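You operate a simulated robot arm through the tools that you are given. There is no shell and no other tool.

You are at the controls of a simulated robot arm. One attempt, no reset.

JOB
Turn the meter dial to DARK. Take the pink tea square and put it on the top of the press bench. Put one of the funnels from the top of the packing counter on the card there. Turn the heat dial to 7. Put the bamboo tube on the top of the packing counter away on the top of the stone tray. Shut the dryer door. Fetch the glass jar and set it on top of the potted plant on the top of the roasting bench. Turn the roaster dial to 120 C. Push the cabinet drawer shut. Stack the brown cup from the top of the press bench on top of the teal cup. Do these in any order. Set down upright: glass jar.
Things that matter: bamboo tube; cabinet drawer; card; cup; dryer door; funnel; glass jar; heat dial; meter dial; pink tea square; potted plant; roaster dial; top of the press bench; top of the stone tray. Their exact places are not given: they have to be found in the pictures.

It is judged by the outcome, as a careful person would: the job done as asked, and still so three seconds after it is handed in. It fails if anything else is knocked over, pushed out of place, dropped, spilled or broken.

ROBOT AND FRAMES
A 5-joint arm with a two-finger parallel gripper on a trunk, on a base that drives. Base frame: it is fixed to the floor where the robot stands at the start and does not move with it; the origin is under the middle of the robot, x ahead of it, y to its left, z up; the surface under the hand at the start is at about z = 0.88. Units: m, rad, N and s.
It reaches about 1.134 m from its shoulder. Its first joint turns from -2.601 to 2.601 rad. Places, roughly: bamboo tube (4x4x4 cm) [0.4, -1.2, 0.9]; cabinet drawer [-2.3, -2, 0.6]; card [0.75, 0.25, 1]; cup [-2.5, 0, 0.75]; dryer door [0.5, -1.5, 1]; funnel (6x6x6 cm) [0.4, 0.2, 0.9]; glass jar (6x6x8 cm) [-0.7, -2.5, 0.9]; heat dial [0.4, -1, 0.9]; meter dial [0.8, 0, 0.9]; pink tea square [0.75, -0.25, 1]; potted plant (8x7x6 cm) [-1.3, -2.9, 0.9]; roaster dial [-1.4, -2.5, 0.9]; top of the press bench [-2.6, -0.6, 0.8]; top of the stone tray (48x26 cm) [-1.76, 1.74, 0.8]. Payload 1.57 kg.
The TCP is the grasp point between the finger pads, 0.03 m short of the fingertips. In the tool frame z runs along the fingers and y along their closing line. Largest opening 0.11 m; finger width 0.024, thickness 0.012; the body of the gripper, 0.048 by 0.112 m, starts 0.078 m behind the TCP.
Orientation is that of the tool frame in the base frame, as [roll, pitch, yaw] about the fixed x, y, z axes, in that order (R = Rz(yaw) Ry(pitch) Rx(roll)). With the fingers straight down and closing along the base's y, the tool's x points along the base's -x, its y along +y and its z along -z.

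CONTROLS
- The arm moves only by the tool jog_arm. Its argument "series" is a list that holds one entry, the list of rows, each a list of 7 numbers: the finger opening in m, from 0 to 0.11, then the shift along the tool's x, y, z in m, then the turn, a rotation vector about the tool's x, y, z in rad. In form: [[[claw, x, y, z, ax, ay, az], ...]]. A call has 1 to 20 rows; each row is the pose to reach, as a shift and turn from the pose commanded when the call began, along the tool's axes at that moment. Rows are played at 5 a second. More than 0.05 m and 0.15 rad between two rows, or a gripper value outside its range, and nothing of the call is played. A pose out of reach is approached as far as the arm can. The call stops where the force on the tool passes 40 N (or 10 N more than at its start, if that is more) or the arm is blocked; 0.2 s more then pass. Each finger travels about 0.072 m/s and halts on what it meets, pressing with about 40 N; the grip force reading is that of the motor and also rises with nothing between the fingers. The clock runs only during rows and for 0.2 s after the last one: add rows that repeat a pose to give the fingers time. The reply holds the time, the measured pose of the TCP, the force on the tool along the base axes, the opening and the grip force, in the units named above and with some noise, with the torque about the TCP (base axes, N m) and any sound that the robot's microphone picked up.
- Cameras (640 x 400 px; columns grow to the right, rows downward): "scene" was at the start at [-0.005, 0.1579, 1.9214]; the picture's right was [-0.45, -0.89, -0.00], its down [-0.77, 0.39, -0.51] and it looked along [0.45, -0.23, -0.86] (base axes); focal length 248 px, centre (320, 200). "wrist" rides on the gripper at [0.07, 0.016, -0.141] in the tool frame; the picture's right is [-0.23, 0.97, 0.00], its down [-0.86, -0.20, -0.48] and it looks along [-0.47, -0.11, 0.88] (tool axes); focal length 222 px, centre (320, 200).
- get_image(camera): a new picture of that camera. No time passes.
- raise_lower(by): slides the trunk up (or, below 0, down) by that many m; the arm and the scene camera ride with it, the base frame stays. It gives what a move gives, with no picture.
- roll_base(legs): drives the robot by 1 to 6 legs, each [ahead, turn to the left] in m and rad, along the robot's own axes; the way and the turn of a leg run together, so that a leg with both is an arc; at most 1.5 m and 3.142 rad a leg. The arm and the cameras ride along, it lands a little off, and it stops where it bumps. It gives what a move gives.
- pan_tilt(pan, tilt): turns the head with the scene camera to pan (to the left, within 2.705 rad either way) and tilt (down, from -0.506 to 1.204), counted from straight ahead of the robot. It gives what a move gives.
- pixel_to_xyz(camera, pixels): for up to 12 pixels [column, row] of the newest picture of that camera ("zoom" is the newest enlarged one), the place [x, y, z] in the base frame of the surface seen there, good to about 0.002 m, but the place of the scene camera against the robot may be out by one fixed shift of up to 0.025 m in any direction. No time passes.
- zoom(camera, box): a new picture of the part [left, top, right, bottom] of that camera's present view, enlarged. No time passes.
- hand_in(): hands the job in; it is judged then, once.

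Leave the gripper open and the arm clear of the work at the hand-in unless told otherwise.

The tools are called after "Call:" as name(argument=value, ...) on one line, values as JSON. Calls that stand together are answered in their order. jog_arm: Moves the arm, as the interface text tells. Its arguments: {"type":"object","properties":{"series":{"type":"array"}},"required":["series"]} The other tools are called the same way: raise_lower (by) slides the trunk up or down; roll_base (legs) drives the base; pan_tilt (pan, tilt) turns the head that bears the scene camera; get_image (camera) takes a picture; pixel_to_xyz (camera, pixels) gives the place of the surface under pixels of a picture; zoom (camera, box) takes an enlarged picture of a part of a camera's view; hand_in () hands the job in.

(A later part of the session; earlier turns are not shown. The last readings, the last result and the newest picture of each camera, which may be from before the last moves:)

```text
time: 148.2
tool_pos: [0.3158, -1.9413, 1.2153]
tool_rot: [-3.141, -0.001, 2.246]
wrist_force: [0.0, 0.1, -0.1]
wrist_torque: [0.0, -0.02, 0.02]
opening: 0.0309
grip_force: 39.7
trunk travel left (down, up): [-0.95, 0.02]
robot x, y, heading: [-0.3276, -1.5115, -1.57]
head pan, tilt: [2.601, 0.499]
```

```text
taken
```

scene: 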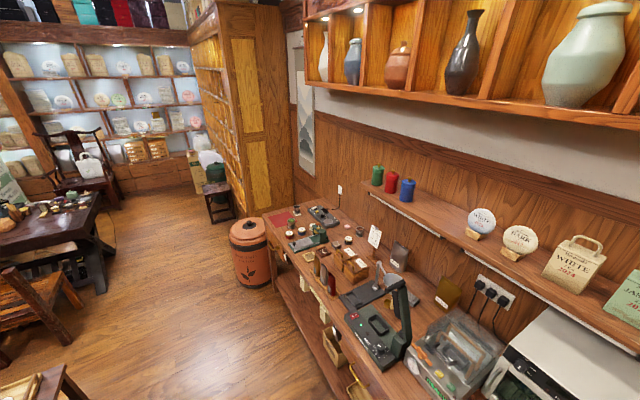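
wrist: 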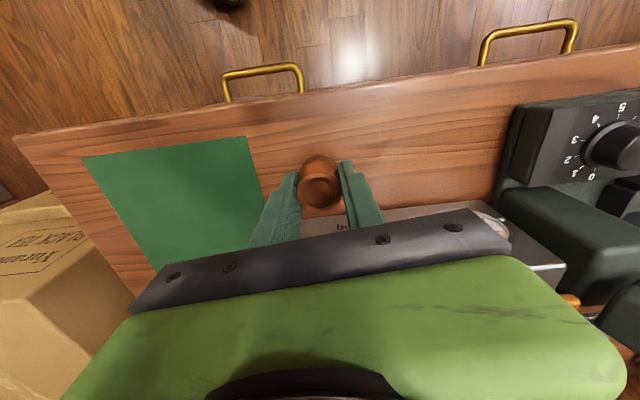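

The way back is clear. Reverse 1.5 m and look toward the tea table.

Call:
roll_base(legs=[[-1.5, 0]])

Call:
pan_tilt(pan=-2.4, tilt=0.6)

Call:
get_image(camera="scene")

```text
time: 155.5
tool_pos: [0.3407, -0.5119, 1.2163]
tool_rot: [-3.14, -0.003, 2.168]
wrist_force: [0.4, -0.8, -0.4]
wrist_torque: [-0.04, 0.01, -0.01]
opening: 0.0306
grip_force: 40.2
trunk travel left (down, up): [-0.95, 0.02]
robot x, y, heading: [-0.268, -0.0321, -1.654]
head pan, tilt: [2.601, 0.499]
```

```text
time: 159.4
tool_pos: [0.3397, -0.5114, 1.2162]
tool_rot: [-3.141, -0.001, 2.168]
wrist_force: [-0.3, 0.4, -0.3]
wrist_torque: [0.01, -0.01, -0.01]
opening: 0.0306
grip_force: 39.3
trunk travel left (down, up): [-0.95, 0.02]
robot x, y, heading: [-0.2727, -0.0341, -1.656]
head pan, tilt: [-2.4, 0.6]
```

```text
taken
```

scene: 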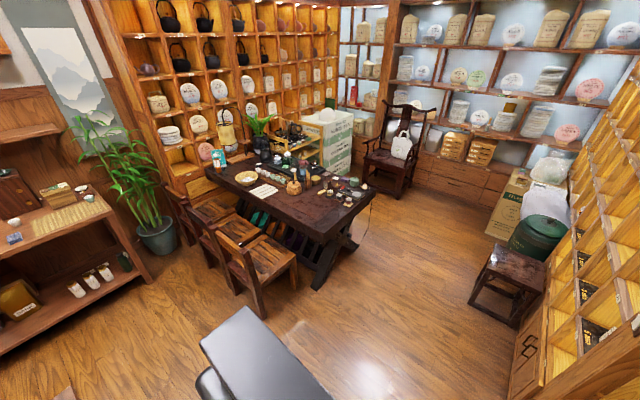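

I zoom on the tea table and measure it.

Call:
zoom(camera="scene", box=[190, 110, 390, 240])

Call:
pixel_to_xyz(camera="scene", pixels=[[370, 190], [320, 240], [207, 172], [290, 185], [265, 310], [300, 262], [240, 295], [385, 180], [470, 300], [350, 300], [250, 180], [330, 195]])

```text
3.08 times, centred on (290, 175) of scene
```

zoom: 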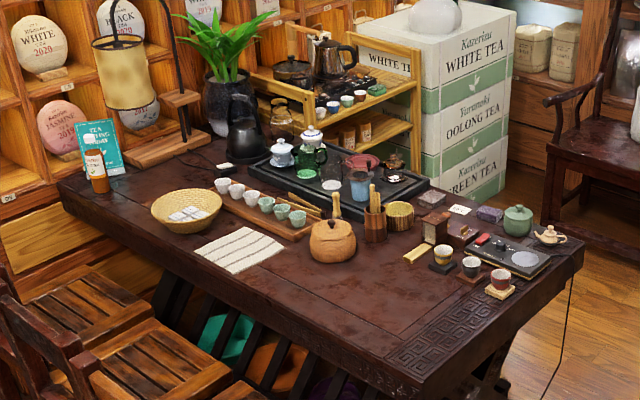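

```text
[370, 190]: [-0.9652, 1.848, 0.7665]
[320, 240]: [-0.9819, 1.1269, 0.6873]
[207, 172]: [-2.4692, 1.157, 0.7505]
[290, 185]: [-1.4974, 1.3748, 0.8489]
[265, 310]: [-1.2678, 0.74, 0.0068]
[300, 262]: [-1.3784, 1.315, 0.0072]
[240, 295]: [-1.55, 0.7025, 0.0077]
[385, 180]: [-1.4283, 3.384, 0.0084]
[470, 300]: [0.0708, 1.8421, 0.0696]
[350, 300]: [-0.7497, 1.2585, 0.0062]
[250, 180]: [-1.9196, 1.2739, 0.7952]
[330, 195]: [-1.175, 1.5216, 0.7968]
```

I measure obstacles: cabinet front (545,330),(520,390), stool (490,300), jars, and table/tray points in the zoom.

Call:
pixel_to_xyz(camera="scene", pixels=[[515, 392], [545, 330], [600, 250], [478, 305], [515, 320], [500, 265], [540, 260], [630, 330]])

Call:
pixel_to_xyz(camera="zoom", pixels=[[250, 165], [330, 215], [428, 180], [350, 145], [400, 195], [340, 188], [300, 175], [395, 170], [415, 185], [280, 160], [320, 200], [325, 140]])

```text
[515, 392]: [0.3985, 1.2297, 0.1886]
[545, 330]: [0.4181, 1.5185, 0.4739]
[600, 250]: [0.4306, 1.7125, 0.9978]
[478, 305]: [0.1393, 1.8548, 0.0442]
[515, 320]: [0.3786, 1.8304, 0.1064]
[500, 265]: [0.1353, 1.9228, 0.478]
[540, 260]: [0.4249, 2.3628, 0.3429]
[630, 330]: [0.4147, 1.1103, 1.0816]
```

```text
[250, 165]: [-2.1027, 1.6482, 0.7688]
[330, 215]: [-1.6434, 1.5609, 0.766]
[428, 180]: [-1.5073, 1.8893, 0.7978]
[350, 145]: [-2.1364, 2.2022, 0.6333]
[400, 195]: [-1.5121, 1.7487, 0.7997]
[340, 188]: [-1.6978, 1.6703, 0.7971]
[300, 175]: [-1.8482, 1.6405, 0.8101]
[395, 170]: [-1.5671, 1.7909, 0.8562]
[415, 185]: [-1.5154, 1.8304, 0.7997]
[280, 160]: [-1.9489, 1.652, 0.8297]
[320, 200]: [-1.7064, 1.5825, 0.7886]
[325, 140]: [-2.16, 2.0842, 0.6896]
```

Clear. Turn left by ~3.2 rad to face +y (the arm sweeps above the counter at z>1.18).

Call:
roll_base(legs=[[0, 1.62], [0, 1.62]])

Call:
pan_tilt(pan=0.5, tilt=0.6)

Call:
get_image(camera="scene")

```text
time: 167.7
tool_pos: [-0.9247, 0.3817, 1.2177]
tool_rot: [-3.141, -0.001, -0.872]
wrist_force: [1.7, 1.0, 0.3]
wrist_torque: [-0.12, 0.18, 0.01]
opening: 0.0307
grip_force: 40.3
trunk travel left (down, up): [-0.95, 0.02]
robot x, y, heading: [-0.3889, -0.0352, 1.564]
head pan, tilt: [-2.4, 0.6]
```

```text
time: 170.2
tool_pos: [-0.9273, 0.3836, 1.2164]
tool_rot: [3.14, -0.002, -0.871]
wrist_force: [-1.0, 0.0, -0.2]
wrist_torque: [0.01, 0.01, -0.01]
opening: 0.0307
grip_force: 39.9
trunk travel left (down, up): [-0.95, 0.02]
robot x, y, heading: [-0.3914, -0.0292, 1.556]
head pan, tilt: [0.499, 0.6]
```

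```text
taken
```

scene: 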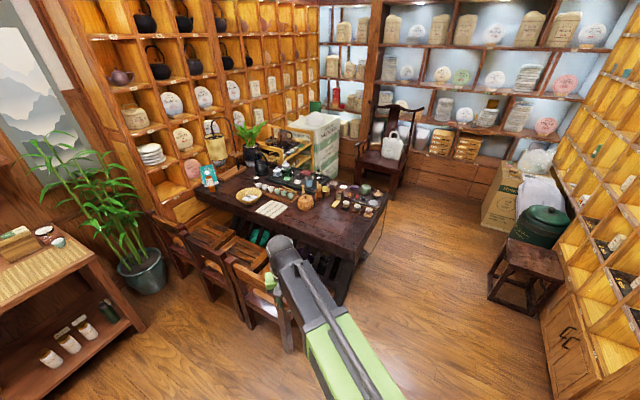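

Drive ahead 1.5 m toward the table's end.

Call:
roll_base(legs=[[1.5, 0], [0.2, 0]])

Call:
pan_tilt(pan=1.45, tilt=0.7)

Call:
get_image(camera="scene")

```text
time: 178.6
tool_pos: [-0.9072, 2.0383, 1.2168]
tool_rot: [-3.141, -0.004, -0.868]
wrist_force: [-0.3, 0.4, -0.3]
wrist_torque: [-0.01, -0.02, -0.03]
opening: 0.0307
grip_force: 40.2
trunk travel left (down, up): [-0.95, 0.02]
robot x, y, heading: [-0.3692, 1.6208, 1.561]
head pan, tilt: [0.499, 0.6]
```

```text
time: 179.8
tool_pos: [-0.907, 2.0366, 1.2151]
tool_rot: [3.141, 0.0, -0.869]
wrist_force: [0.4, -0.3, -0.4]
wrist_torque: [-0.02, 0.0, -0.04]
opening: 0.0309
grip_force: 39.9
trunk travel left (down, up): [-0.95, 0.02]
robot x, y, heading: [-0.3688, 1.6211, 1.552]
head pan, tilt: [1.45, 0.7]
```

```text
taken
```

scene: 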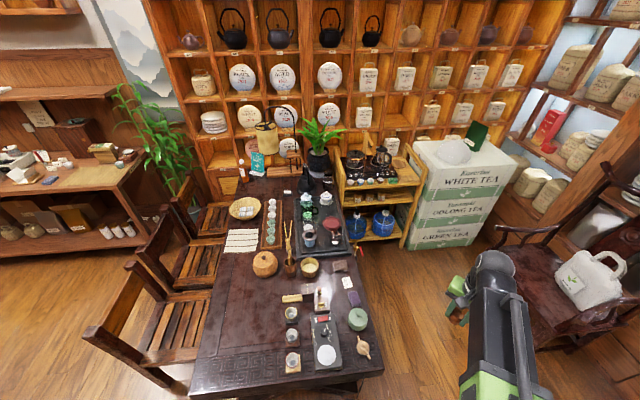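

Call:
zoom(camera="scene", box=[230, 170, 390, 270])

Call:
zoom(camera="scene", box=[285, 185, 355, 265])

Call:
pixel_to_xyz(camera="zoom", pixels=[[115, 360], [430, 340], [350, 50], [110, 50], [300, 330], [250, 290], [370, 320], [350, 250], [330, 350], [235, 200], [330, 80], [195, 320]])

```text
4.00 times, centred on (310, 220) of scene
```

zoom: 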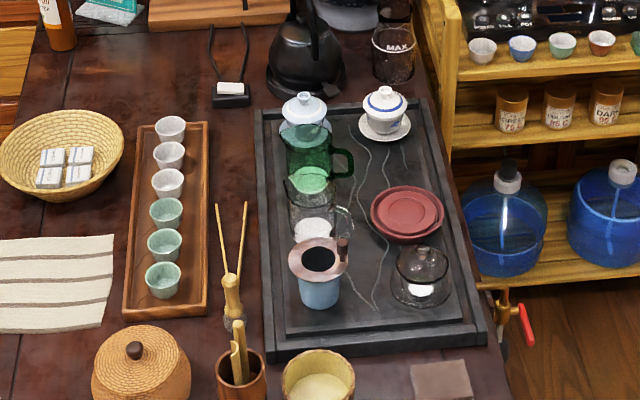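

```text
5.00 times, centred on (320, 225) of scene
```

zoom: 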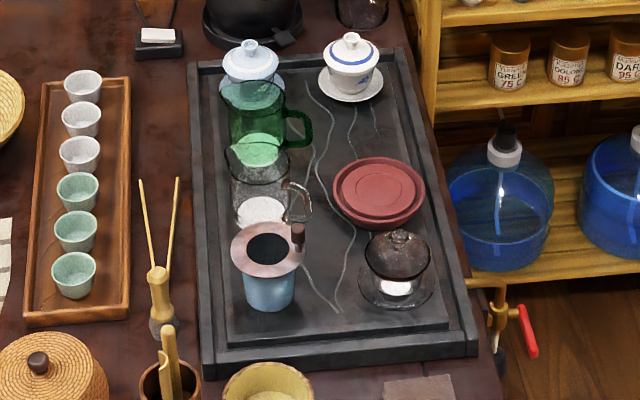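

```text
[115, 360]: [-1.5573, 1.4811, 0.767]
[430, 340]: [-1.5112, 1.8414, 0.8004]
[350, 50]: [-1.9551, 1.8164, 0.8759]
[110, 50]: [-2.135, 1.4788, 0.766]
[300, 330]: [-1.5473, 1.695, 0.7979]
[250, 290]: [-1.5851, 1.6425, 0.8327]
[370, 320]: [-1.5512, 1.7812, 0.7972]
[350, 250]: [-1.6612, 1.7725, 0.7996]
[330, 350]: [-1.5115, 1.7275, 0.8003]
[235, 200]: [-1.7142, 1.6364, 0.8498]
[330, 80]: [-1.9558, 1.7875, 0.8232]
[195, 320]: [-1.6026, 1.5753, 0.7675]
```

A free spot on the tray is between the blue cup and the glass lid, near (-1.555, 1.738). Before approaching, I look down to see how far the robot's base reaches forward.

Call:
pan_tilt(pan=0.0, tilt=1.2)

Call:
get_image(camera="scene")

```text
time: 181.4
tool_pos: [-0.9074, 2.0362, 1.2159]
tool_rot: [-3.142, -0.002, -0.87]
wrist_force: [-0.8, -0.4, -0.4]
wrist_torque: [-0.03, 0.01, 0.01]
opening: 0.0307
grip_force: 39.8
trunk travel left (down, up): [-0.95, 0.02]
robot x, y, heading: [-0.3694, 1.6222, 1.557]
head pan, tilt: [0.0, 1.201]
```

```text
taken
```

scene: 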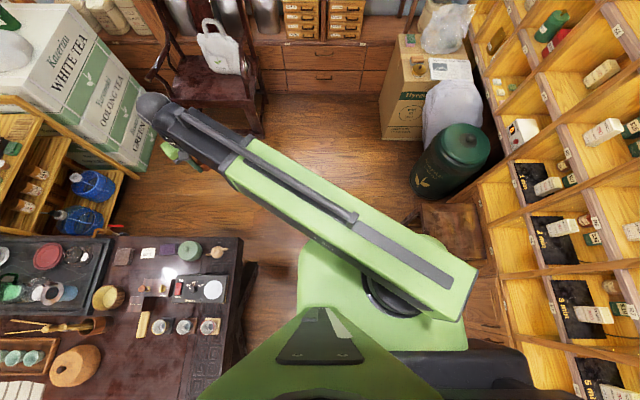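

Call:
pixel_to_xyz(camera="scene", pixels=[[390, 305], [298, 245], [465, 345], [300, 300], [430, 245], [450, 270], [240, 260], [235, 330], [320, 335], [242, 240]])

```text
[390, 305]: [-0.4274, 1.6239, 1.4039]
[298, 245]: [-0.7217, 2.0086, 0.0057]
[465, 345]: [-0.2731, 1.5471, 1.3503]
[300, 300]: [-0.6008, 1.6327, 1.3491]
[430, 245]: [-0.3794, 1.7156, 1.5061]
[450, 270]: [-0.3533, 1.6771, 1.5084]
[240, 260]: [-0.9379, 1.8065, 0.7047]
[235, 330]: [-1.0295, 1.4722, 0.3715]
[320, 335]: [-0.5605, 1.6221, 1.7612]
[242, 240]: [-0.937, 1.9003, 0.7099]
```

Base half-length ≈0.3 m, arm axis near the robot centre. Drive 0.1 further, turn left to face the table end.

Call:
roll_base(legs=[[0.1, 0], [0, 1.585]])

Call:
pan_tilt(pan=0.0, tilt=0.8)

Call:
get_image(camera="scene")

```text
time: 186.3
tool_pos: [-0.7889, 1.1919, 1.2171]
tool_rot: [-3.14, 0.0, 0.686]
wrist_force: [0.6, 1.0, 0.5]
wrist_torque: [-0.07, 0.03, 0.02]
opening: 0.0307
grip_force: 40.0
trunk travel left (down, up): [-0.95, 0.02]
robot x, y, heading: [-0.3697, 1.6593, 3.106]
head pan, tilt: [0.0, 1.201]
```

```text
time: 187.2
tool_pos: [-0.7903, 1.1886, 1.2163]
tool_rot: [-3.14, -0.003, 0.689]
wrist_force: [0.5, -0.4, -0.2]
wrist_torque: [0.01, 0.0, -0.04]
opening: 0.0308
grip_force: 39.7
trunk travel left (down, up): [-0.95, 0.02]
robot x, y, heading: [-0.3712, 1.6592, 3.104]
head pan, tilt: [0.0, 0.799]
```

```text
taken
```

scene: 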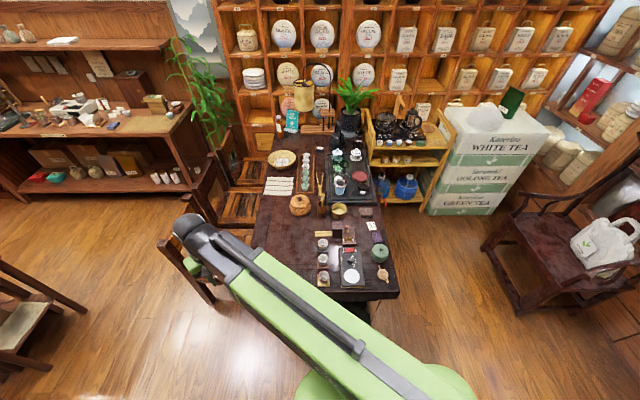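

Drive ahead 0.2 and swing the arm over the table at z≈1.2.

Call:
roll_base(legs=[[0.2, 0]])

```text
time: 188.8
tool_pos: [-0.9937, 1.1955, 1.2159]
tool_rot: [3.141, -0.002, 0.691]
wrist_force: [-0.3, -0.2, 0.1]
wrist_torque: [0.01, -0.07, 0.01]
opening: 0.0308
grip_force: 39.8
trunk travel left (down, up): [-0.95, 0.02]
robot x, y, heading: [-0.5717, 1.6654, 3.113]
head pan, tilt: [0.0, 0.799]
```

Call:
jog_arm(series=[[[0.02, 0.0047, -0.0456, 0, 0, 0, -0.063], [0.02, 0.0094, -0.0913, 0, 0, 0, -0.126], [0.02, 0.0141, -0.1369, 0, 0, 0, -0.189], [0.02, 0.0188, -0.1825, 0, 0, 0, -0.252], [0.02, 0.0235, -0.2282, 0, 0, 0, -0.315], [0.02, 0.0282, -0.2738, 0, 0, 0, -0.378], [0.02, 0.0329, -0.3194, 0, 0, 0, -0.441], [0.02, 0.0376, -0.365, 0, 0, 0, -0.504], [0.02, 0.0423, -0.4107, 0, 0, 0, -0.567], [0.02, 0.047, -0.4563, 0, 0, 0, -0.63], [0.02, 0.0517, -0.5019, 0, 0, 0, -0.693], [0.02, 0.0564, -0.5476, 0, 0, 0, -0.756], [0.02, 0.0611, -0.5932, 0, 0, 0, -0.819], [0.02, 0.0658, -0.6388, 0, 0, 0, -0.881]]])

Call:
get_image(camera="wrist")

Call:
get_image(camera="scene")

```text
time: 191.8
tool_pos: [-1.3498, 1.7311, 1.2154]
tool_rot: [3.14, -0.001, 1.571]
wrist_force: [-0.5, -0.6, -0.3]
wrist_torque: [-0.03, -0.03, -0.05]
opening: 0.0307
grip_force: 39.2
trunk travel left (down, up): [-0.95, 0.02]
robot x, y, heading: [-0.5716, 1.6658, 3.107]
head pan, tilt: [0.0, 0.799]
```

```text
taken
```

wrist: 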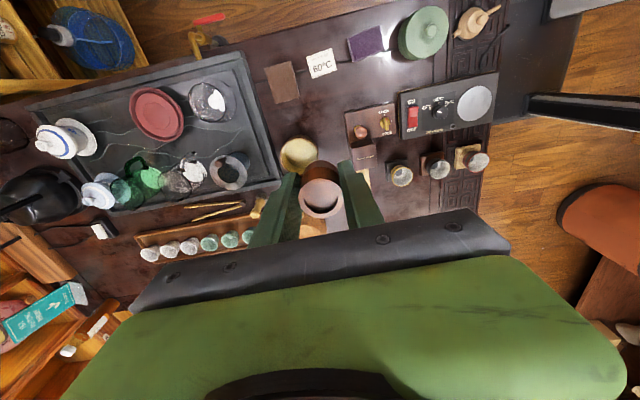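

```text
taken
```

scene: 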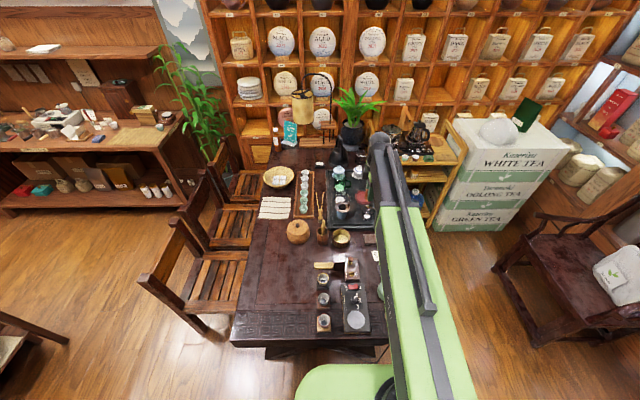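

I measure tray surface candidates between the glass at (212,102) and blue cup at (230,170).

Call:
zoom(camera="wrist", box=[170, 60, 300, 200])

Call:
pixel_to_xyz(camera="wrist", pixels=[[212, 102], [235, 103], [214, 120], [225, 137], [240, 135], [250, 135], [262, 135], [271, 135], [230, 155], [230, 170], [246, 172], [205, 137]])

```text
2.86 times, centred on (235, 130) of wrist
```

zoom: 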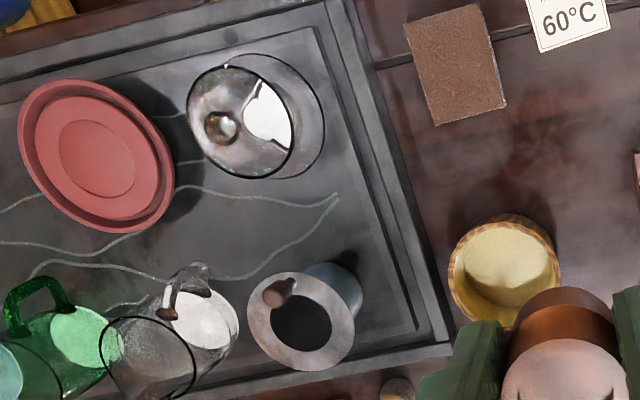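

```text
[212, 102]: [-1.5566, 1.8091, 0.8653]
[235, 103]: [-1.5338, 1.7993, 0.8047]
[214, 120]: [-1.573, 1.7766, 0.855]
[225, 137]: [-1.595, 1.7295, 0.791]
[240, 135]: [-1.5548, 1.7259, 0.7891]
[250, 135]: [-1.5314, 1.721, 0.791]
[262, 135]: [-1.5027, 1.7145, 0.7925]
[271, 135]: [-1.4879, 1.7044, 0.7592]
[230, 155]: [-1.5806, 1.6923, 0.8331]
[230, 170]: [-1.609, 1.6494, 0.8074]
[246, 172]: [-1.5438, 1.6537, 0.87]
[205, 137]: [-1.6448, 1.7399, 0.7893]
```

Free gap between y≈1.692 and 1.765; target (-1.545, 1.727) on the tray surface (z 0.791). Move over it and lower.

Call:
jog_arm(series=[[[0.02, -0.001, -0.049, 0, 0, 0, 0], [0.02, -0.002, -0.098, 0, 0, 0, 0], [0.02, -0.003, -0.147, 0, 0, 0, 0], [0.02, -0.004, -0.195, 0, 0, 0, 0], [0.02, -0.004, -0.195, 0, 0, 0, 0]]])

Call:
raise_lower(by=-0.25)

Call:
get_image(camera="wrist")

Call:
get_image(camera="scene")

```text
time: 193.0
tool_pos: [-1.5172, 1.7293, 1.2171]
tool_rot: [3.141, 0.0, 1.57]
wrist_force: [0.9, 0.4, -0.2]
wrist_torque: [0.01, 0.0, -0.01]
opening: 0.0307
grip_force: 40.0
out of reach, approached as far as the arm can: row 4, 5
trunk travel left (down, up): [-0.95, 0.02]
robot x, y, heading: [-0.5707, 1.6665, 3.114]
head pan, tilt: [0.0, 0.799]
```

```text
time: 195.6
tool_pos: [-1.5156, 1.7299, 0.9667]
tool_rot: [3.142, 0.0, 1.568]
wrist_force: [-0.7, -0.6, 0.1]
wrist_torque: [0.01, 0.04, -0.05]
opening: 0.0309
grip_force: 39.7
trunk travel left (down, up): [-0.7, 0.27]
robot x, y, heading: [-0.5713, 1.6638, 3.107]
head pan, tilt: [0.0, 0.799]
```

```text
taken
```

wrist: 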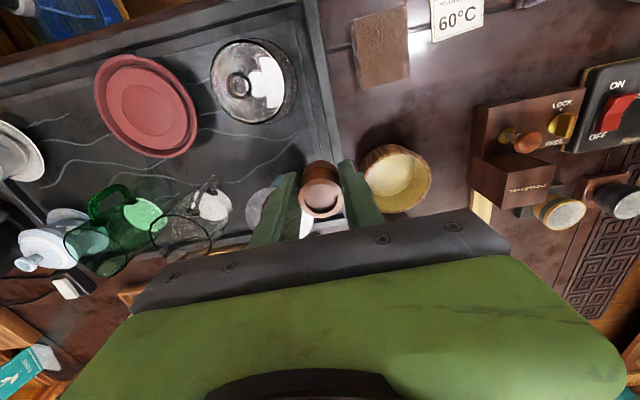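

```text
taken
```

scene: 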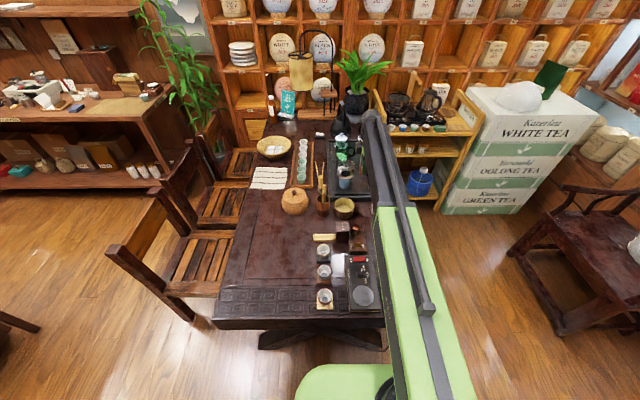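

Reach ends at x≈-1.517; I need ~3 cm more, so I drive ahead 0.05.

Call:
roll_base(legs=[[0.05, 0]])

Call:
get_image(camera="wrist")

Call:
pixel_to_xyz(camera="wrist", pixels=[[300, 150], [330, 150], [345, 140], [320, 130]])

```text
time: 196.5
tool_pos: [-1.5679, 1.7321, 0.9652]
tool_rot: [-3.141, -0.002, 1.569]
wrist_force: [0.4, -0.1, -0.8]
wrist_torque: [0.01, -0.03, 0.0]
opening: 0.031
grip_force: 39.4
trunk travel left (down, up): [-0.7, 0.27]
robot x, y, heading: [-0.6239, 1.6699, 3.108]
head pan, tilt: [0.0, 0.799]
```

```text
taken
```

wrist: 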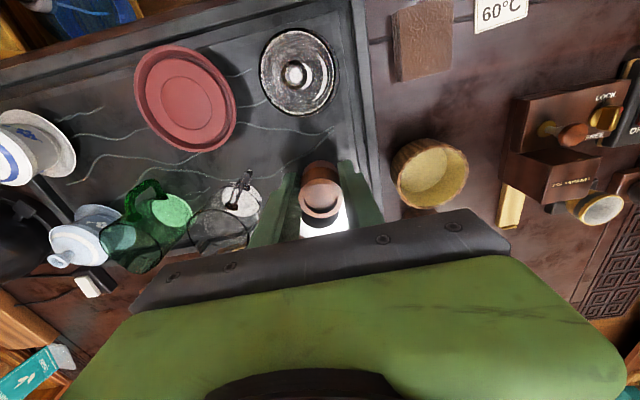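

```text
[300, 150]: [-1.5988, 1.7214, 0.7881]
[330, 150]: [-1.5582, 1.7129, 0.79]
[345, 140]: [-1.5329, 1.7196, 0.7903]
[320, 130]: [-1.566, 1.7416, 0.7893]
```

I shift to (-1.548, 1.728), then lower 0.133 to set the tube down.

Call:
jog_arm(series=[[[0.02, -0.004, 0.02, 0, 0, 0, 0], [0.02, -0.004, 0.02, 0, 0, 0, 0]]])

Call:
raise_lower(by=-0.11)

Call:
get_image(camera="wrist")

```text
time: 197.1
tool_pos: [-1.5473, 1.7282, 0.9662]
tool_rot: [3.141, -0.002, 1.568]
wrist_force: [-0.3, -0.6, -0.6]
wrist_torque: [-0.01, 0.01, 0.0]
opening: 0.0309
grip_force: 40.4
trunk travel left (down, up): [-0.7, 0.27]
robot x, y, heading: [-0.6251, 1.6671, 3.105]
head pan, tilt: [0.0, 0.799]
```

```text
time: 198.5
tool_pos: [-1.5471, 1.7284, 0.8561]
tool_rot: [-3.141, -0.002, 1.569]
wrist_force: [-0.5, 0.4, -0.2]
wrist_torque: [0.0, 0.02, -0.01]
opening: 0.0309
grip_force: 40.0
trunk travel left (down, up): [-0.59, 0.38]
robot x, y, heading: [-0.6257, 1.6673, 3.107]
head pan, tilt: [0.0, 0.799]
```

```text
taken
```

wrist: 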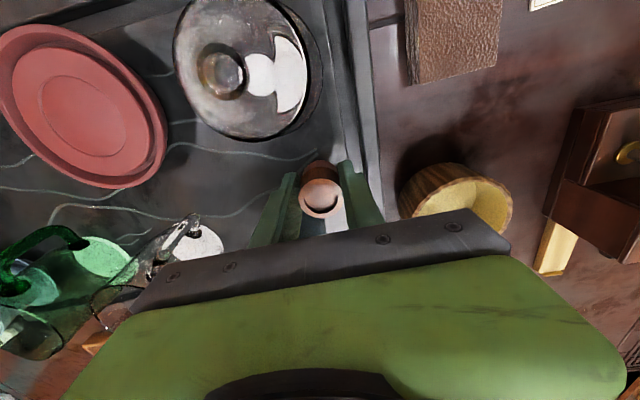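

Call:
raise_lower(by=-0.027)

Call:
raise_lower(by=-0.003)

```text
time: 199.2
tool_pos: [-1.5468, 1.728, 0.8302]
tool_rot: [3.141, -0.001, 1.569]
wrist_force: [1.1, 0.3, -0.7]
wrist_torque: [-0.02, 0.02, 0.01]
opening: 0.0308
grip_force: 40.0
trunk travel left (down, up): [-0.563, 0.407]
robot x, y, heading: [-0.6175, 1.6701, 3.11]
head pan, tilt: [0.0, 0.799]
```

```text
time: 199.8
tool_pos: [-1.5477, 1.7285, 0.8267]
tool_rot: [3.141, -0.001, 1.569]
wrist_force: [0.7, -0.1, 0.2]
wrist_torque: [0.01, -0.01, 0.01]
opening: 0.0307
grip_force: 40.2
trunk travel left (down, up): [-0.56, 0.41]
robot x, y, heading: [-0.623, 1.6669, 3.112]
head pan, tilt: [0.0, 0.799]
```

No contact yet; a few mm more.

Call:
raise_lower(by=-0.002)

Call:
raise_lower(by=-0.002)

```text
time: 200.3
tool_pos: [-1.5462, 1.729, 0.8262]
tool_rot: [-3.138, -0.002, 1.57]
wrist_force: [-7.9, 0.0, 22.5]
wrist_torque: [-0.05, 0.26, -0.02]
opening: 0.0309
grip_force: 39.4
trunk travel left (down, up): [-0.558, 0.412]
robot x, y, heading: [-0.6215, 1.6676, 3.109]
head pan, tilt: [0.0, 0.799]
```

```text
time: 200.8
tool_pos: [-1.545, 1.729, 0.8261]
tool_rot: [-3.139, -0.003, 1.567]
wrist_force: [-12.3, 0.5, 33.1]
wrist_torque: [-0.07, 0.26, -0.06]
opening: 0.0308
grip_force: 40.2
trunk travel left (down, up): [-0.556, 0.414]
robot x, y, heading: [-0.6233, 1.6709, 3.108]
head pan, tilt: [0.0, 0.799]
```

Contact. Relieve 3 mm, then open modestly to 0.06 and rise.

Call:
raise_lower(by=0.003)

Call:
jog_arm(series=[[[0.04, 0, 0, 0, 0, 0, 0], [0.055, 0, 0, 0, 0, 0, 0], [0.06, 0, 0, 0, 0, 0, 0], [0.06, 0, 0, 0, 0, 0, 0]]])

Call:
raise_lower(by=0.2)

Call:
get_image(camera="wrist")

Call:
pixel_to_xyz(camera="wrist", pixels=[[318, 150], [315, 145], [325, 130]])

```text
time: 201.3
tool_pos: [-1.5474, 1.7274, 0.8254]
tool_rot: [3.141, 0.0, 1.57]
wrist_force: [0.4, 0.1, -0.1]
wrist_torque: [-0.02, -0.01, 0.03]
opening: 0.0309
grip_force: 39.7
trunk travel left (down, up): [-0.559, 0.411]
robot x, y, heading: [-0.6219, 1.6668, 3.11]
head pan, tilt: [0.0, 0.799]
```

```text
time: 202.3
tool_pos: [-1.5473, 1.7279, 0.8257]
tool_rot: [3.141, -0.002, 1.569]
wrist_force: [0.4, 0.6, -0.5]
wrist_torque: [0.0, -0.01, -0.01]
opening: 0.06
grip_force: 0.1
trunk travel left (down, up): [-0.559, 0.411]
robot x, y, heading: [-0.6187, 1.6704, 3.109]
head pan, tilt: [0.0, 0.799]
```

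```text
time: 204.5
tool_pos: [-1.5471, 1.7284, 1.0254]
tool_rot: [-3.141, -0.003, 1.57]
wrist_force: [0.1, 0.3, -0.4]
wrist_torque: [0.03, -0.01, 0.04]
opening: 0.0597
grip_force: 0.0
trunk travel left (down, up): [-0.759, 0.211]
robot x, y, heading: [-0.622, 1.6662, 3.107]
head pan, tilt: [0.0, 0.799]
```

```text
taken
```

wrist: 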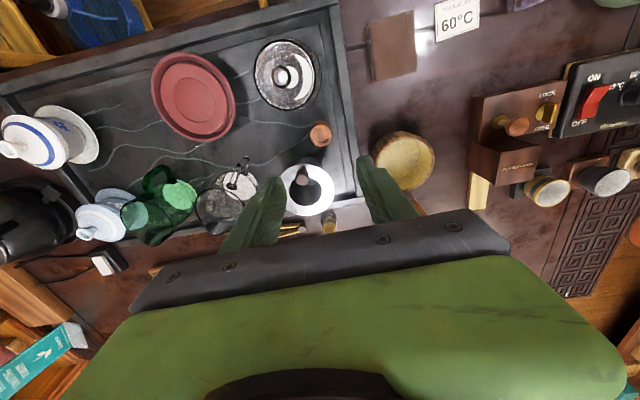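

```text
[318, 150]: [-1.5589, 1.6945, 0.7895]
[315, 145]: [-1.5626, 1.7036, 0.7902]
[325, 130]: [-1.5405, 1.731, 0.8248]
```

The tube stands upright on the tray (325,130). Now raise, retract the arm and re-align the wrist.

Call:
raise_lower(by=0.2)

Call:
jog_arm(series=[[[0.06, -0.0035, 0.025, 0, 0, 0, 0.13], [0.06, -0.007, 0.05, 0, 0, 0, 0.26], [0.06, -0.01, 0.075, 0, 0, 0, 0.39], [0.06, -0.0135, 0.1, 0, 0, 0, 0.52], [0.06, -0.017, 0.125, 0, 0, 0, 0.65], [0.06, -0.02, 0.15, 0, 0, 0, 0.78], [0.06, -0.0235, 0.175, 0, 0, 0, 0.91], [0.06, -0.027, 0.2, 0, 0, 0, 1.04], [0.06, -0.03, 0.225, 0, 0, 0, 1.17], [0.06, -0.0335, 0.25, 0, 0, 0, 1.3], [0.06, -0.037, 0.275, 0, 0, 0, 1.43], [0.06, -0.04, 0.3, 0, 0, 0, 1.56]]])

Call:
roll_base(legs=[[-0.25, 0], [0, 1.6]])

Call:
pan_tilt(pan=0.0, tilt=0.7)

Call:
get_image(camera="scene")

```text
time: 206.7
tool_pos: [-1.5471, 1.7284, 1.2257]
tool_rot: [3.141, -0.002, 1.568]
wrist_force: [-0.5, -0.9, 0.5]
wrist_torque: [0.0, -0.02, -0.02]
opening: 0.0601
grip_force: 0.0
trunk travel left (down, up): [-0.959, 0.011]
robot x, y, heading: [-0.624, 1.6654, 3.108]
head pan, tilt: [0.0, 0.799]
```

```text
time: 209.3
tool_pos: [-1.2454, 1.688, 1.2248]
tool_rot: [-3.14, 0.001, 0.005]
wrist_force: [-0.7, -0.1, -0.5]
wrist_torque: [-0.02, -0.03, 0.0]
opening: 0.0599
grip_force: 0.1
trunk travel left (down, up): [-0.959, 0.011]
robot x, y, heading: [-0.625, 1.6694, 3.103]
head pan, tilt: [0.0, 0.799]
```

```text
time: 215.0
tool_pos: [-0.3291, 1.0347, 1.2246]
tool_rot: [-3.139, 0.0, 1.617]
wrist_force: [0.1, -0.4, 0.5]
wrist_torque: [0.05, 0.08, -0.02]
opening: 0.0599
grip_force: 0.1
trunk travel left (down, up): [-0.959, 0.011]
robot x, y, heading: [-0.3365, 1.6596, -1.568]
head pan, tilt: [0.0, 0.799]
```

```text
time: 215.7
tool_pos: [-0.333, 1.0355, 1.2258]
tool_rot: [-3.14, 0.0, 1.617]
wrist_force: [0.3, 0.8, -0.1]
wrist_torque: [0.0, 0.01, 0.02]
opening: 0.0599
grip_force: 0.1
trunk travel left (down, up): [-0.959, 0.011]
robot x, y, heading: [-0.3339, 1.6569, -1.565]
head pan, tilt: [0.0, 0.7]
```

```text
taken
```

scene: 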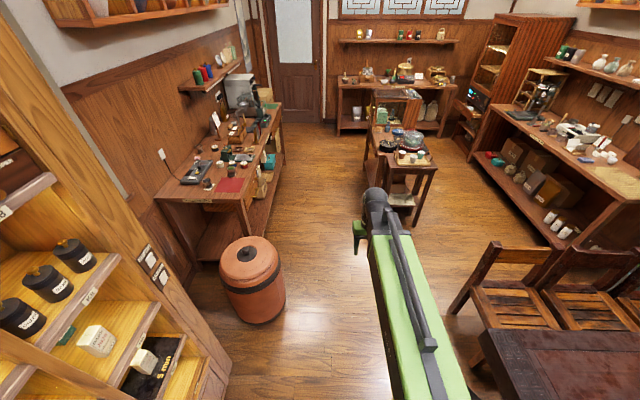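

The way is clear. Drive 1.7 m toward -y, then turn left to face the counter.

Call:
roll_base(legs=[[1.5, 0], [0.25, 0], [0, 1.565]])

Call:
pan_tilt(pan=-0.2, tilt=0.9)

Call:
get_image(camera="scene")

```text
time: 228.3
tool_pos: [0.2596, -0.0878, 1.224]
tool_rot: [-3.138, -0.001, 3.132]
wrist_force: [-0.4, 1.1, 0.0]
wrist_torque: [-0.01, 0.01, -0.01]
opening: 0.06
grip_force: 0.0
trunk travel left (down, up): [-0.959, 0.011]
robot x, y, heading: [-0.3644, -0.0571, -0.053]
head pan, tilt: [0.0, 0.7]
```

```text
time: 229.0
tool_pos: [0.257, -0.0864, 1.2253]
tool_rot: [-3.138, 0.001, 3.13]
wrist_force: [0.0, 0.5, 0.3]
wrist_torque: [-0.02, 0.02, -0.02]
opening: 0.0598
grip_force: 0.1
trunk travel left (down, up): [-0.959, 0.011]
robot x, y, heading: [-0.3678, -0.056, -0.052]
head pan, tilt: [-0.201, 0.901]
```

```text
taken
```

scene: 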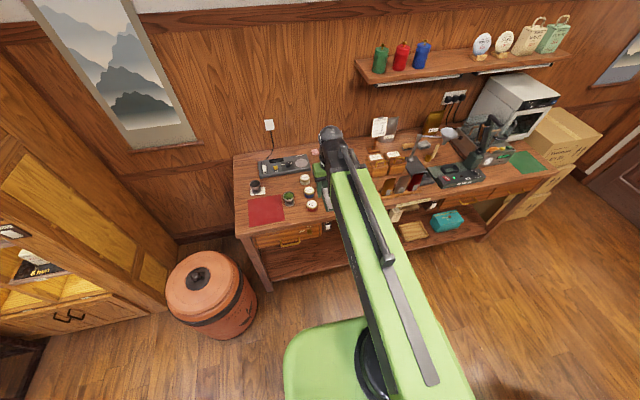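

Drive ahead 0.33 m and extend the hand over the pink square (0.857,-0.175).

Call:
roll_base(legs=[[0.33, 0.03]])

```text
time: 231.2
tool_pos: [0.5808, -0.0792, 1.2248]
tool_rot: [-3.139, 0.002, -3.118]
wrist_force: [0.8, 0.8, -0.3]
wrist_torque: [0.03, 0.04, 0.05]
opening: 0.0599
grip_force: 0.1
trunk travel left (down, up): [-0.959, 0.011]
robot x, y, heading: [-0.0455, -0.0693, -0.021]
head pan, tilt: [-0.201, 0.901]
```

Call:
jog_arm(series=[[[0.06, -0.0435, -0.0202, 0, 0, 0, 0], [0.06, -0.0871, -0.0405, 0, 0, 0, 0], [0.06, -0.1306, -0.0607, 0, 0, 0, 0], [0.06, -0.1742, -0.081, 0, 0, 0, 0], [0.06, -0.2177, -0.1012, 0, 0, 0, 0], [0.06, -0.2177, -0.1012, 0, 0, 0, 0]]])

Call:
raise_lower(by=-0.15)

Call:
get_image(camera="wrist")

```text
time: 232.6
tool_pos: [0.7983, -0.1751, 1.2264]
tool_rot: [-3.14, 0.002, -3.12]
wrist_force: [-0.5, 0.3, 0.5]
wrist_torque: [0.02, -0.02, 0.0]
opening: 0.0602
grip_force: 0.1
out of reach, approached as far as the arm can: row 3
trunk travel left (down, up): [-0.959, 0.011]
robot x, y, heading: [-0.0449, -0.067, -0.022]
head pan, tilt: [-0.201, 0.901]
```

```text
time: 234.3
tool_pos: [0.8003, -0.1756, 1.0753]
tool_rot: [-3.14, -0.001, -3.119]
wrist_force: [0.6, -0.8, 0.3]
wrist_torque: [0.02, 0.0, -0.01]
opening: 0.0599
grip_force: 0.1
trunk travel left (down, up): [-0.809, 0.161]
robot x, y, heading: [-0.0449, -0.0702, -0.025]
head pan, tilt: [-0.201, 0.901]
```

```text
taken
```

wrist: 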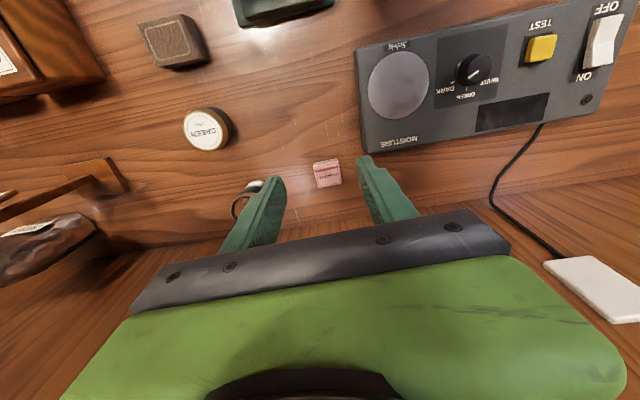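

Pink square at (327,173). I also check the meter dial at (473,68) from this view.

Call:
zoom(camera="wrist", box=[430, 40, 520, 110])

Call:
zoom(camera="wrist", box=[290, 140, 370, 210])

Call:
pixel_to_xyz(camera="wrist", pixels=[[325, 169], [315, 164], [337, 160], [341, 183], [317, 186], [327, 182], [245, 190], [262, 187]])

```text
5.71 times, centred on (475, 75) of wrist
```

zoom: 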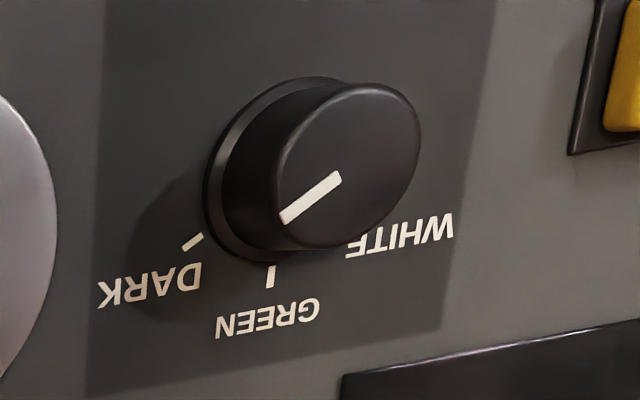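

```text
5.71 times, centred on (330, 175) of wrist
```

zoom: 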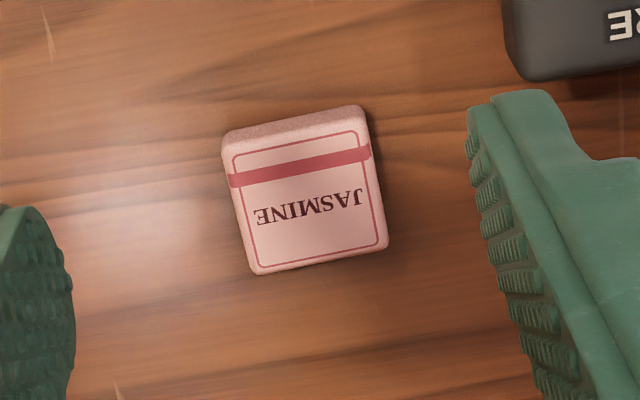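

```text
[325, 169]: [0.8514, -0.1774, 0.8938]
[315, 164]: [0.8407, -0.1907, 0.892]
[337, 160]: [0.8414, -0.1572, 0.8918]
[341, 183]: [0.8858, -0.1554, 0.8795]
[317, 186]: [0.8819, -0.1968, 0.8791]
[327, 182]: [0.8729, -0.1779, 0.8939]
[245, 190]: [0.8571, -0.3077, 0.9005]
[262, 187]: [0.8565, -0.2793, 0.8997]
```

The meter pointer is parallel to the DARK tick – good. Pink square centre ≈ (0.858,-0.175), top z 0.894. Centre over it and lower.

Call:
jog_arm(series=[[[0.06, -0.029, -0.0004, 0, 0, 0, 0], [0.06, -0.058, -0.0008, 0, 0, 0, 0], [0.06, -0.058, -0.0008, 0, 0, 0, 0]]])

Call:
raise_lower(by=-0.12)

Call:
get_image(camera="wrist")

Call:
pixel_to_xyz(camera="wrist", pixels=[[322, 175], [310, 165], [336, 163]])

```text
time: 235.1
tool_pos: [0.8583, -0.1734, 1.0747]
tool_rot: [-3.14, 0.0, -3.119]
wrist_force: [1.1, 0.2, 0.1]
wrist_torque: [-0.04, 0.03, 0.02]
opening: 0.06
grip_force: 0.1
trunk travel left (down, up): [-0.809, 0.161]
robot x, y, heading: [-0.0429, -0.07, -0.023]
head pan, tilt: [-0.201, 0.901]
```

```text
time: 236.6
tool_pos: [0.858, -0.1731, 0.9538]
tool_rot: [-3.14, -0.001, -3.119]
wrist_force: [-0.8, 0.1, -0.7]
wrist_torque: [0.0, 0.03, 0.01]
opening: 0.0599
grip_force: 0.0
trunk travel left (down, up): [-0.689, 0.281]
robot x, y, heading: [-0.0443, -0.0696, -0.021]
head pan, tilt: [-0.201, 0.901]
```

```text
taken
```

wrist: 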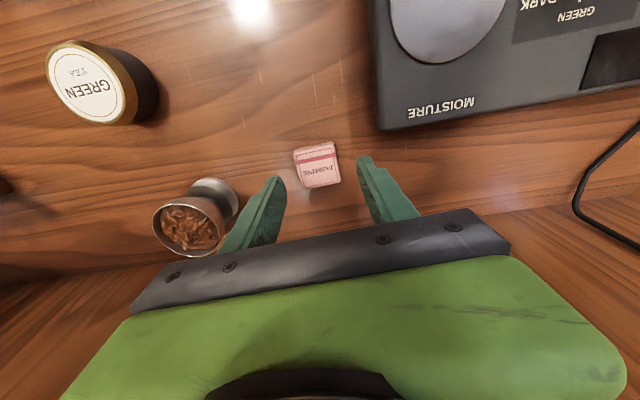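

```text
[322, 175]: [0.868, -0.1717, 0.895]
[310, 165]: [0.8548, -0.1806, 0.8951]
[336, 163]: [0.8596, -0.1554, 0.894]
```

Centred. Lower 0.041, close, lift.

Call:
raise_lower(by=-0.041)

Call:
jog_arm(series=[[[0.02, 0, 0, 0, 0, 0, 0], [0.02, 0, 0, 0, 0, 0, 0], [0.02, 0, 0, 0, 0, 0, 0], [0.02, 0, 0, 0, 0, 0, 0]]])

Call:
raise_lower(by=0.08)

Call:
get_image(camera="wrist")

```text
time: 237.5
tool_pos: [0.8577, -0.1731, 0.915]
tool_rot: [-3.139, 0.0, -3.12]
wrist_force: [-0.2, 1.1, -0.5]
wrist_torque: [0.0, -0.01, -0.01]
opening: 0.0597
grip_force: 0.0
trunk travel left (down, up): [-0.648, 0.322]
robot x, y, heading: [-0.0417, -0.0692, -0.018]
head pan, tilt: [-0.201, 0.901]
```

```text
time: 238.5
tool_pos: [0.8569, -0.1737, 0.9143]
tool_rot: [-3.14, 0.0, -3.119]
wrist_force: [0.6, -0.4, 1.4]
wrist_torque: [-0.02, 0.01, 0.04]
opening: 0.0383
grip_force: 39.4
trunk travel left (down, up): [-0.648, 0.322]
robot x, y, heading: [-0.0453, -0.0664, -0.024]
head pan, tilt: [-0.201, 0.901]
```

```text
time: 239.6
tool_pos: [0.8577, -0.1731, 0.9949]
tool_rot: [-3.14, -0.001, -3.119]
wrist_force: [-0.5, 0.3, 0.2]
wrist_torque: [0.03, 0.05, -0.03]
opening: 0.0379
grip_force: 40.0
trunk travel left (down, up): [-0.728, 0.242]
robot x, y, heading: [-0.0468, -0.0671, -0.025]
head pan, tilt: [-0.201, 0.901]
```

```text
taken
```

wrist: 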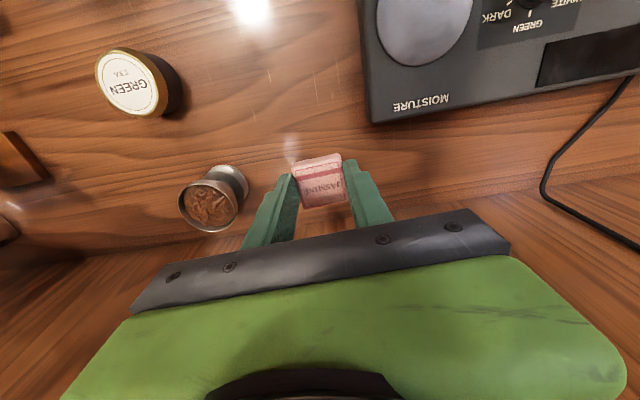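

Held (0.038). Raise, retract the arm, back off from the counter.

Call:
raise_lower(by=0.23)

Call:
jog_arm(series=[[[0.02, 0.0427, 0.0131, 0, 0, 0, 0], [0.02, 0.0854, 0.0263, 0, 0, 0, 0], [0.02, 0.1281, 0.0394, 0, 0, 0, 0], [0.02, 0.1708, 0.0525, 0, 0, 0, 0], [0.02, 0.2136, 0.0657, 0, 0, 0, 0], [0.02, 0.2563, 0.0788, 0, 0, 0, 0]]])

Call:
roll_base(legs=[[-0.4, 0], [0, 2.75]])

Call:
pan_tilt(pan=0.2, tilt=0.6)

Call:
get_image(camera="scene")

```text
time: 242.1
tool_pos: [0.8575, -0.1733, 1.2244]
tool_rot: [-3.14, 0.0, -3.119]
wrist_force: [0.2, 0.4, 0.2]
wrist_torque: [0.02, -0.02, -0.02]
opening: 0.0379
grip_force: 40.3
trunk travel left (down, up): [-0.958, 0.012]
robot x, y, heading: [-0.0471, -0.0667, -0.018]
head pan, tilt: [-0.201, 0.901]
```

```text
time: 243.4
tool_pos: [0.6004, -0.0967, 1.2233]
tool_rot: [-3.14, 0.003, -3.118]
wrist_force: [0.2, -0.2, 0.5]
wrist_torque: [-0.03, -0.02, 0.0]
opening: 0.0382
grip_force: 40.1
trunk travel left (down, up): [-0.958, 0.012]
robot x, y, heading: [-0.0458, -0.0665, -0.021]
head pan, tilt: [-0.201, 0.901]
```

```text
time: 252.4
tool_pos: [-1.0204, 0.2255, 1.2253]
tool_rot: [-3.141, 0.001, -0.39]
wrist_force: [-0.5, 1.0, -0.5]
wrist_torque: [-0.01, 0.05, 0.03]
opening: 0.0382
grip_force: 39.8
trunk travel left (down, up): [-0.958, 0.012]
robot x, y, heading: [-0.4662, -0.1009, 2.702]
head pan, tilt: [-0.201, 0.901]
```

```text
time: 253.2
tool_pos: [-1.0226, 0.2232, 1.2239]
tool_rot: [-3.137, 0.001, -0.39]
wrist_force: [0.3, 0.1, -0.8]
wrist_torque: [0.0, -0.01, -0.02]
opening: 0.0384
grip_force: 39.9
trunk travel left (down, up): [-0.958, 0.012]
robot x, y, heading: [-0.4659, -0.1006, 2.708]
head pan, tilt: [0.201, 0.6]
```

```text
taken
```

scene: 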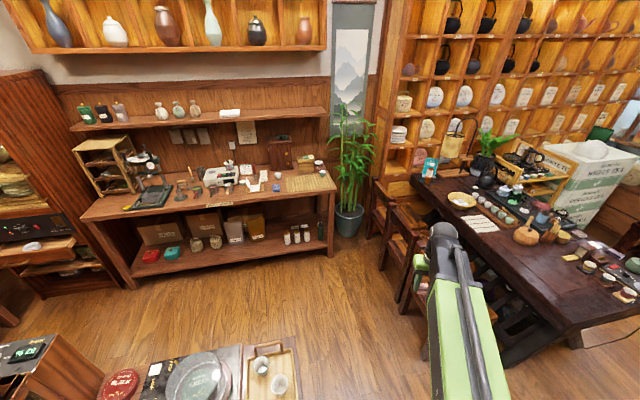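

The press bench is in view. I zoom on its top and measure.

Call:
zoom(camera="scene", box=[70, 120, 350, 230])

Call:
pixel_to_xyz(camera="scene", pixels=[[85, 218], [333, 192], [200, 212], [305, 183], [245, 190], [150, 200], [350, 230], [380, 230], [300, 270], [245, 345], [300, 345], [60, 300]])

```text
2.29 times, centred on (210, 175) of scene
```

zoom: 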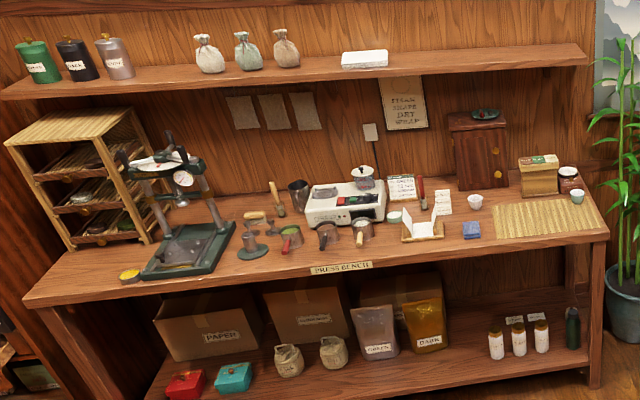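

```text
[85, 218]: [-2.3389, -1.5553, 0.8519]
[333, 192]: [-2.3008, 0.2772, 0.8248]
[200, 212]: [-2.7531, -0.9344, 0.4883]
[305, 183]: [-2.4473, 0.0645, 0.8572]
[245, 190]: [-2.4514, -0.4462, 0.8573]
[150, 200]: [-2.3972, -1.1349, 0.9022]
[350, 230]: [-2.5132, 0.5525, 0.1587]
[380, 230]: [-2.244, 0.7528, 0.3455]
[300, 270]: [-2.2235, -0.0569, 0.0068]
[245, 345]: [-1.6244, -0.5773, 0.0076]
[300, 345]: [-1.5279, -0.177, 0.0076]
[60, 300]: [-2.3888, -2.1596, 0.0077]
```

Drive toward the bench: 0.75 m on this heading, turn to face -x, then 0.45 m.

Call:
roll_base(legs=[[0.75, 0], [0, 0.44], [0.45, 0]])

Call:
pan_tilt(pan=0.1, tilt=0.75)

Call:
get_image(camera="scene")

```text
time: 255.2
tool_pos: [-1.1673, 0.274, 1.2341]
tool_rot: [-3.139, -0.003, -0.361]
wrist_force: [3.1, -0.8, 2.2]
wrist_torque: [0.04, 0.33, 0.05]
opening: 0.0382
grip_force: 39.7
trunk travel left (down, up): [-0.958, 0.012]
robot x, y, heading: [-0.5843, -0.0261, 2.837]
head pan, tilt: [0.201, 0.6]
stopped in leg 1: the robot was blocked; the commanded pose is now the measured one
```

```text
time: 255.9
tool_pos: [-1.1849, 0.2771, 1.2228]
tool_rot: [-3.136, -0.017, -0.36]
wrist_force: [-0.8, -0.2, -0.4]
wrist_torque: [-0.06, -0.04, -0.04]
opening: 0.0382
grip_force: 40.4
trunk travel left (down, up): [-0.958, 0.012]
robot x, y, heading: [-0.5887, -0.0263, 2.836]
head pan, tilt: [0.099, 0.75]
```

```text
taken
```

scene: 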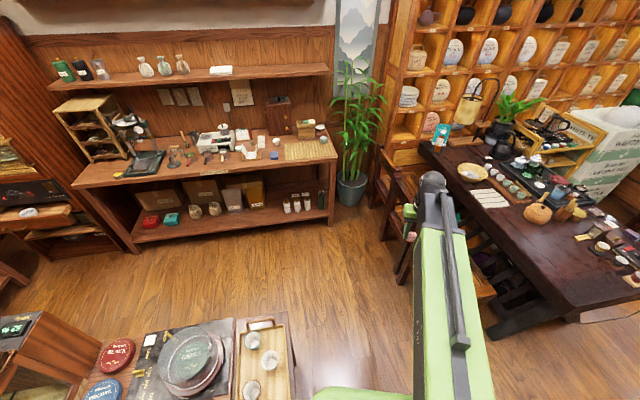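

Something blocked the base after 0.13 m — probably the low side table at the left front. I look down-left.

Call:
pan_tilt(pan=0.7, tilt=1.1)

Call:
get_image(camera="scene")

Call:
pixel_to_xyz(camera="scene", pixels=[[320, 200], [350, 250], [300, 300], [250, 200], [380, 200], [200, 250]])

```text
time: 256.9
tool_pos: [-1.1817, 0.2752, 1.2243]
tool_rot: [-3.138, -0.014, -0.359]
wrist_force: [-0.2, -0.6, -0.4]
wrist_torque: [0.0, 0.04, 0.0]
opening: 0.038
grip_force: 40.2
trunk travel left (down, up): [-0.958, 0.012]
robot x, y, heading: [-0.583, -0.0261, 2.835]
head pan, tilt: [0.7, 1.1]
```

```text
taken
```

scene: 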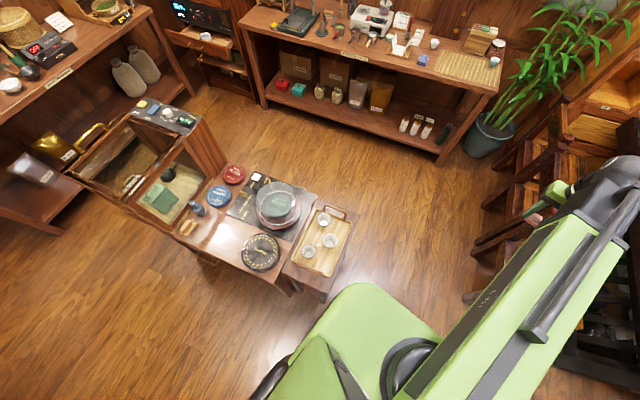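

```text
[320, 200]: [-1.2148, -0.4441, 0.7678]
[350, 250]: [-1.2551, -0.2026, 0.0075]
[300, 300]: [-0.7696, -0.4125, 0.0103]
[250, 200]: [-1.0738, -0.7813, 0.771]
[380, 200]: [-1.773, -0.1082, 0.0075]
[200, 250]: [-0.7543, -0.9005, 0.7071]
```

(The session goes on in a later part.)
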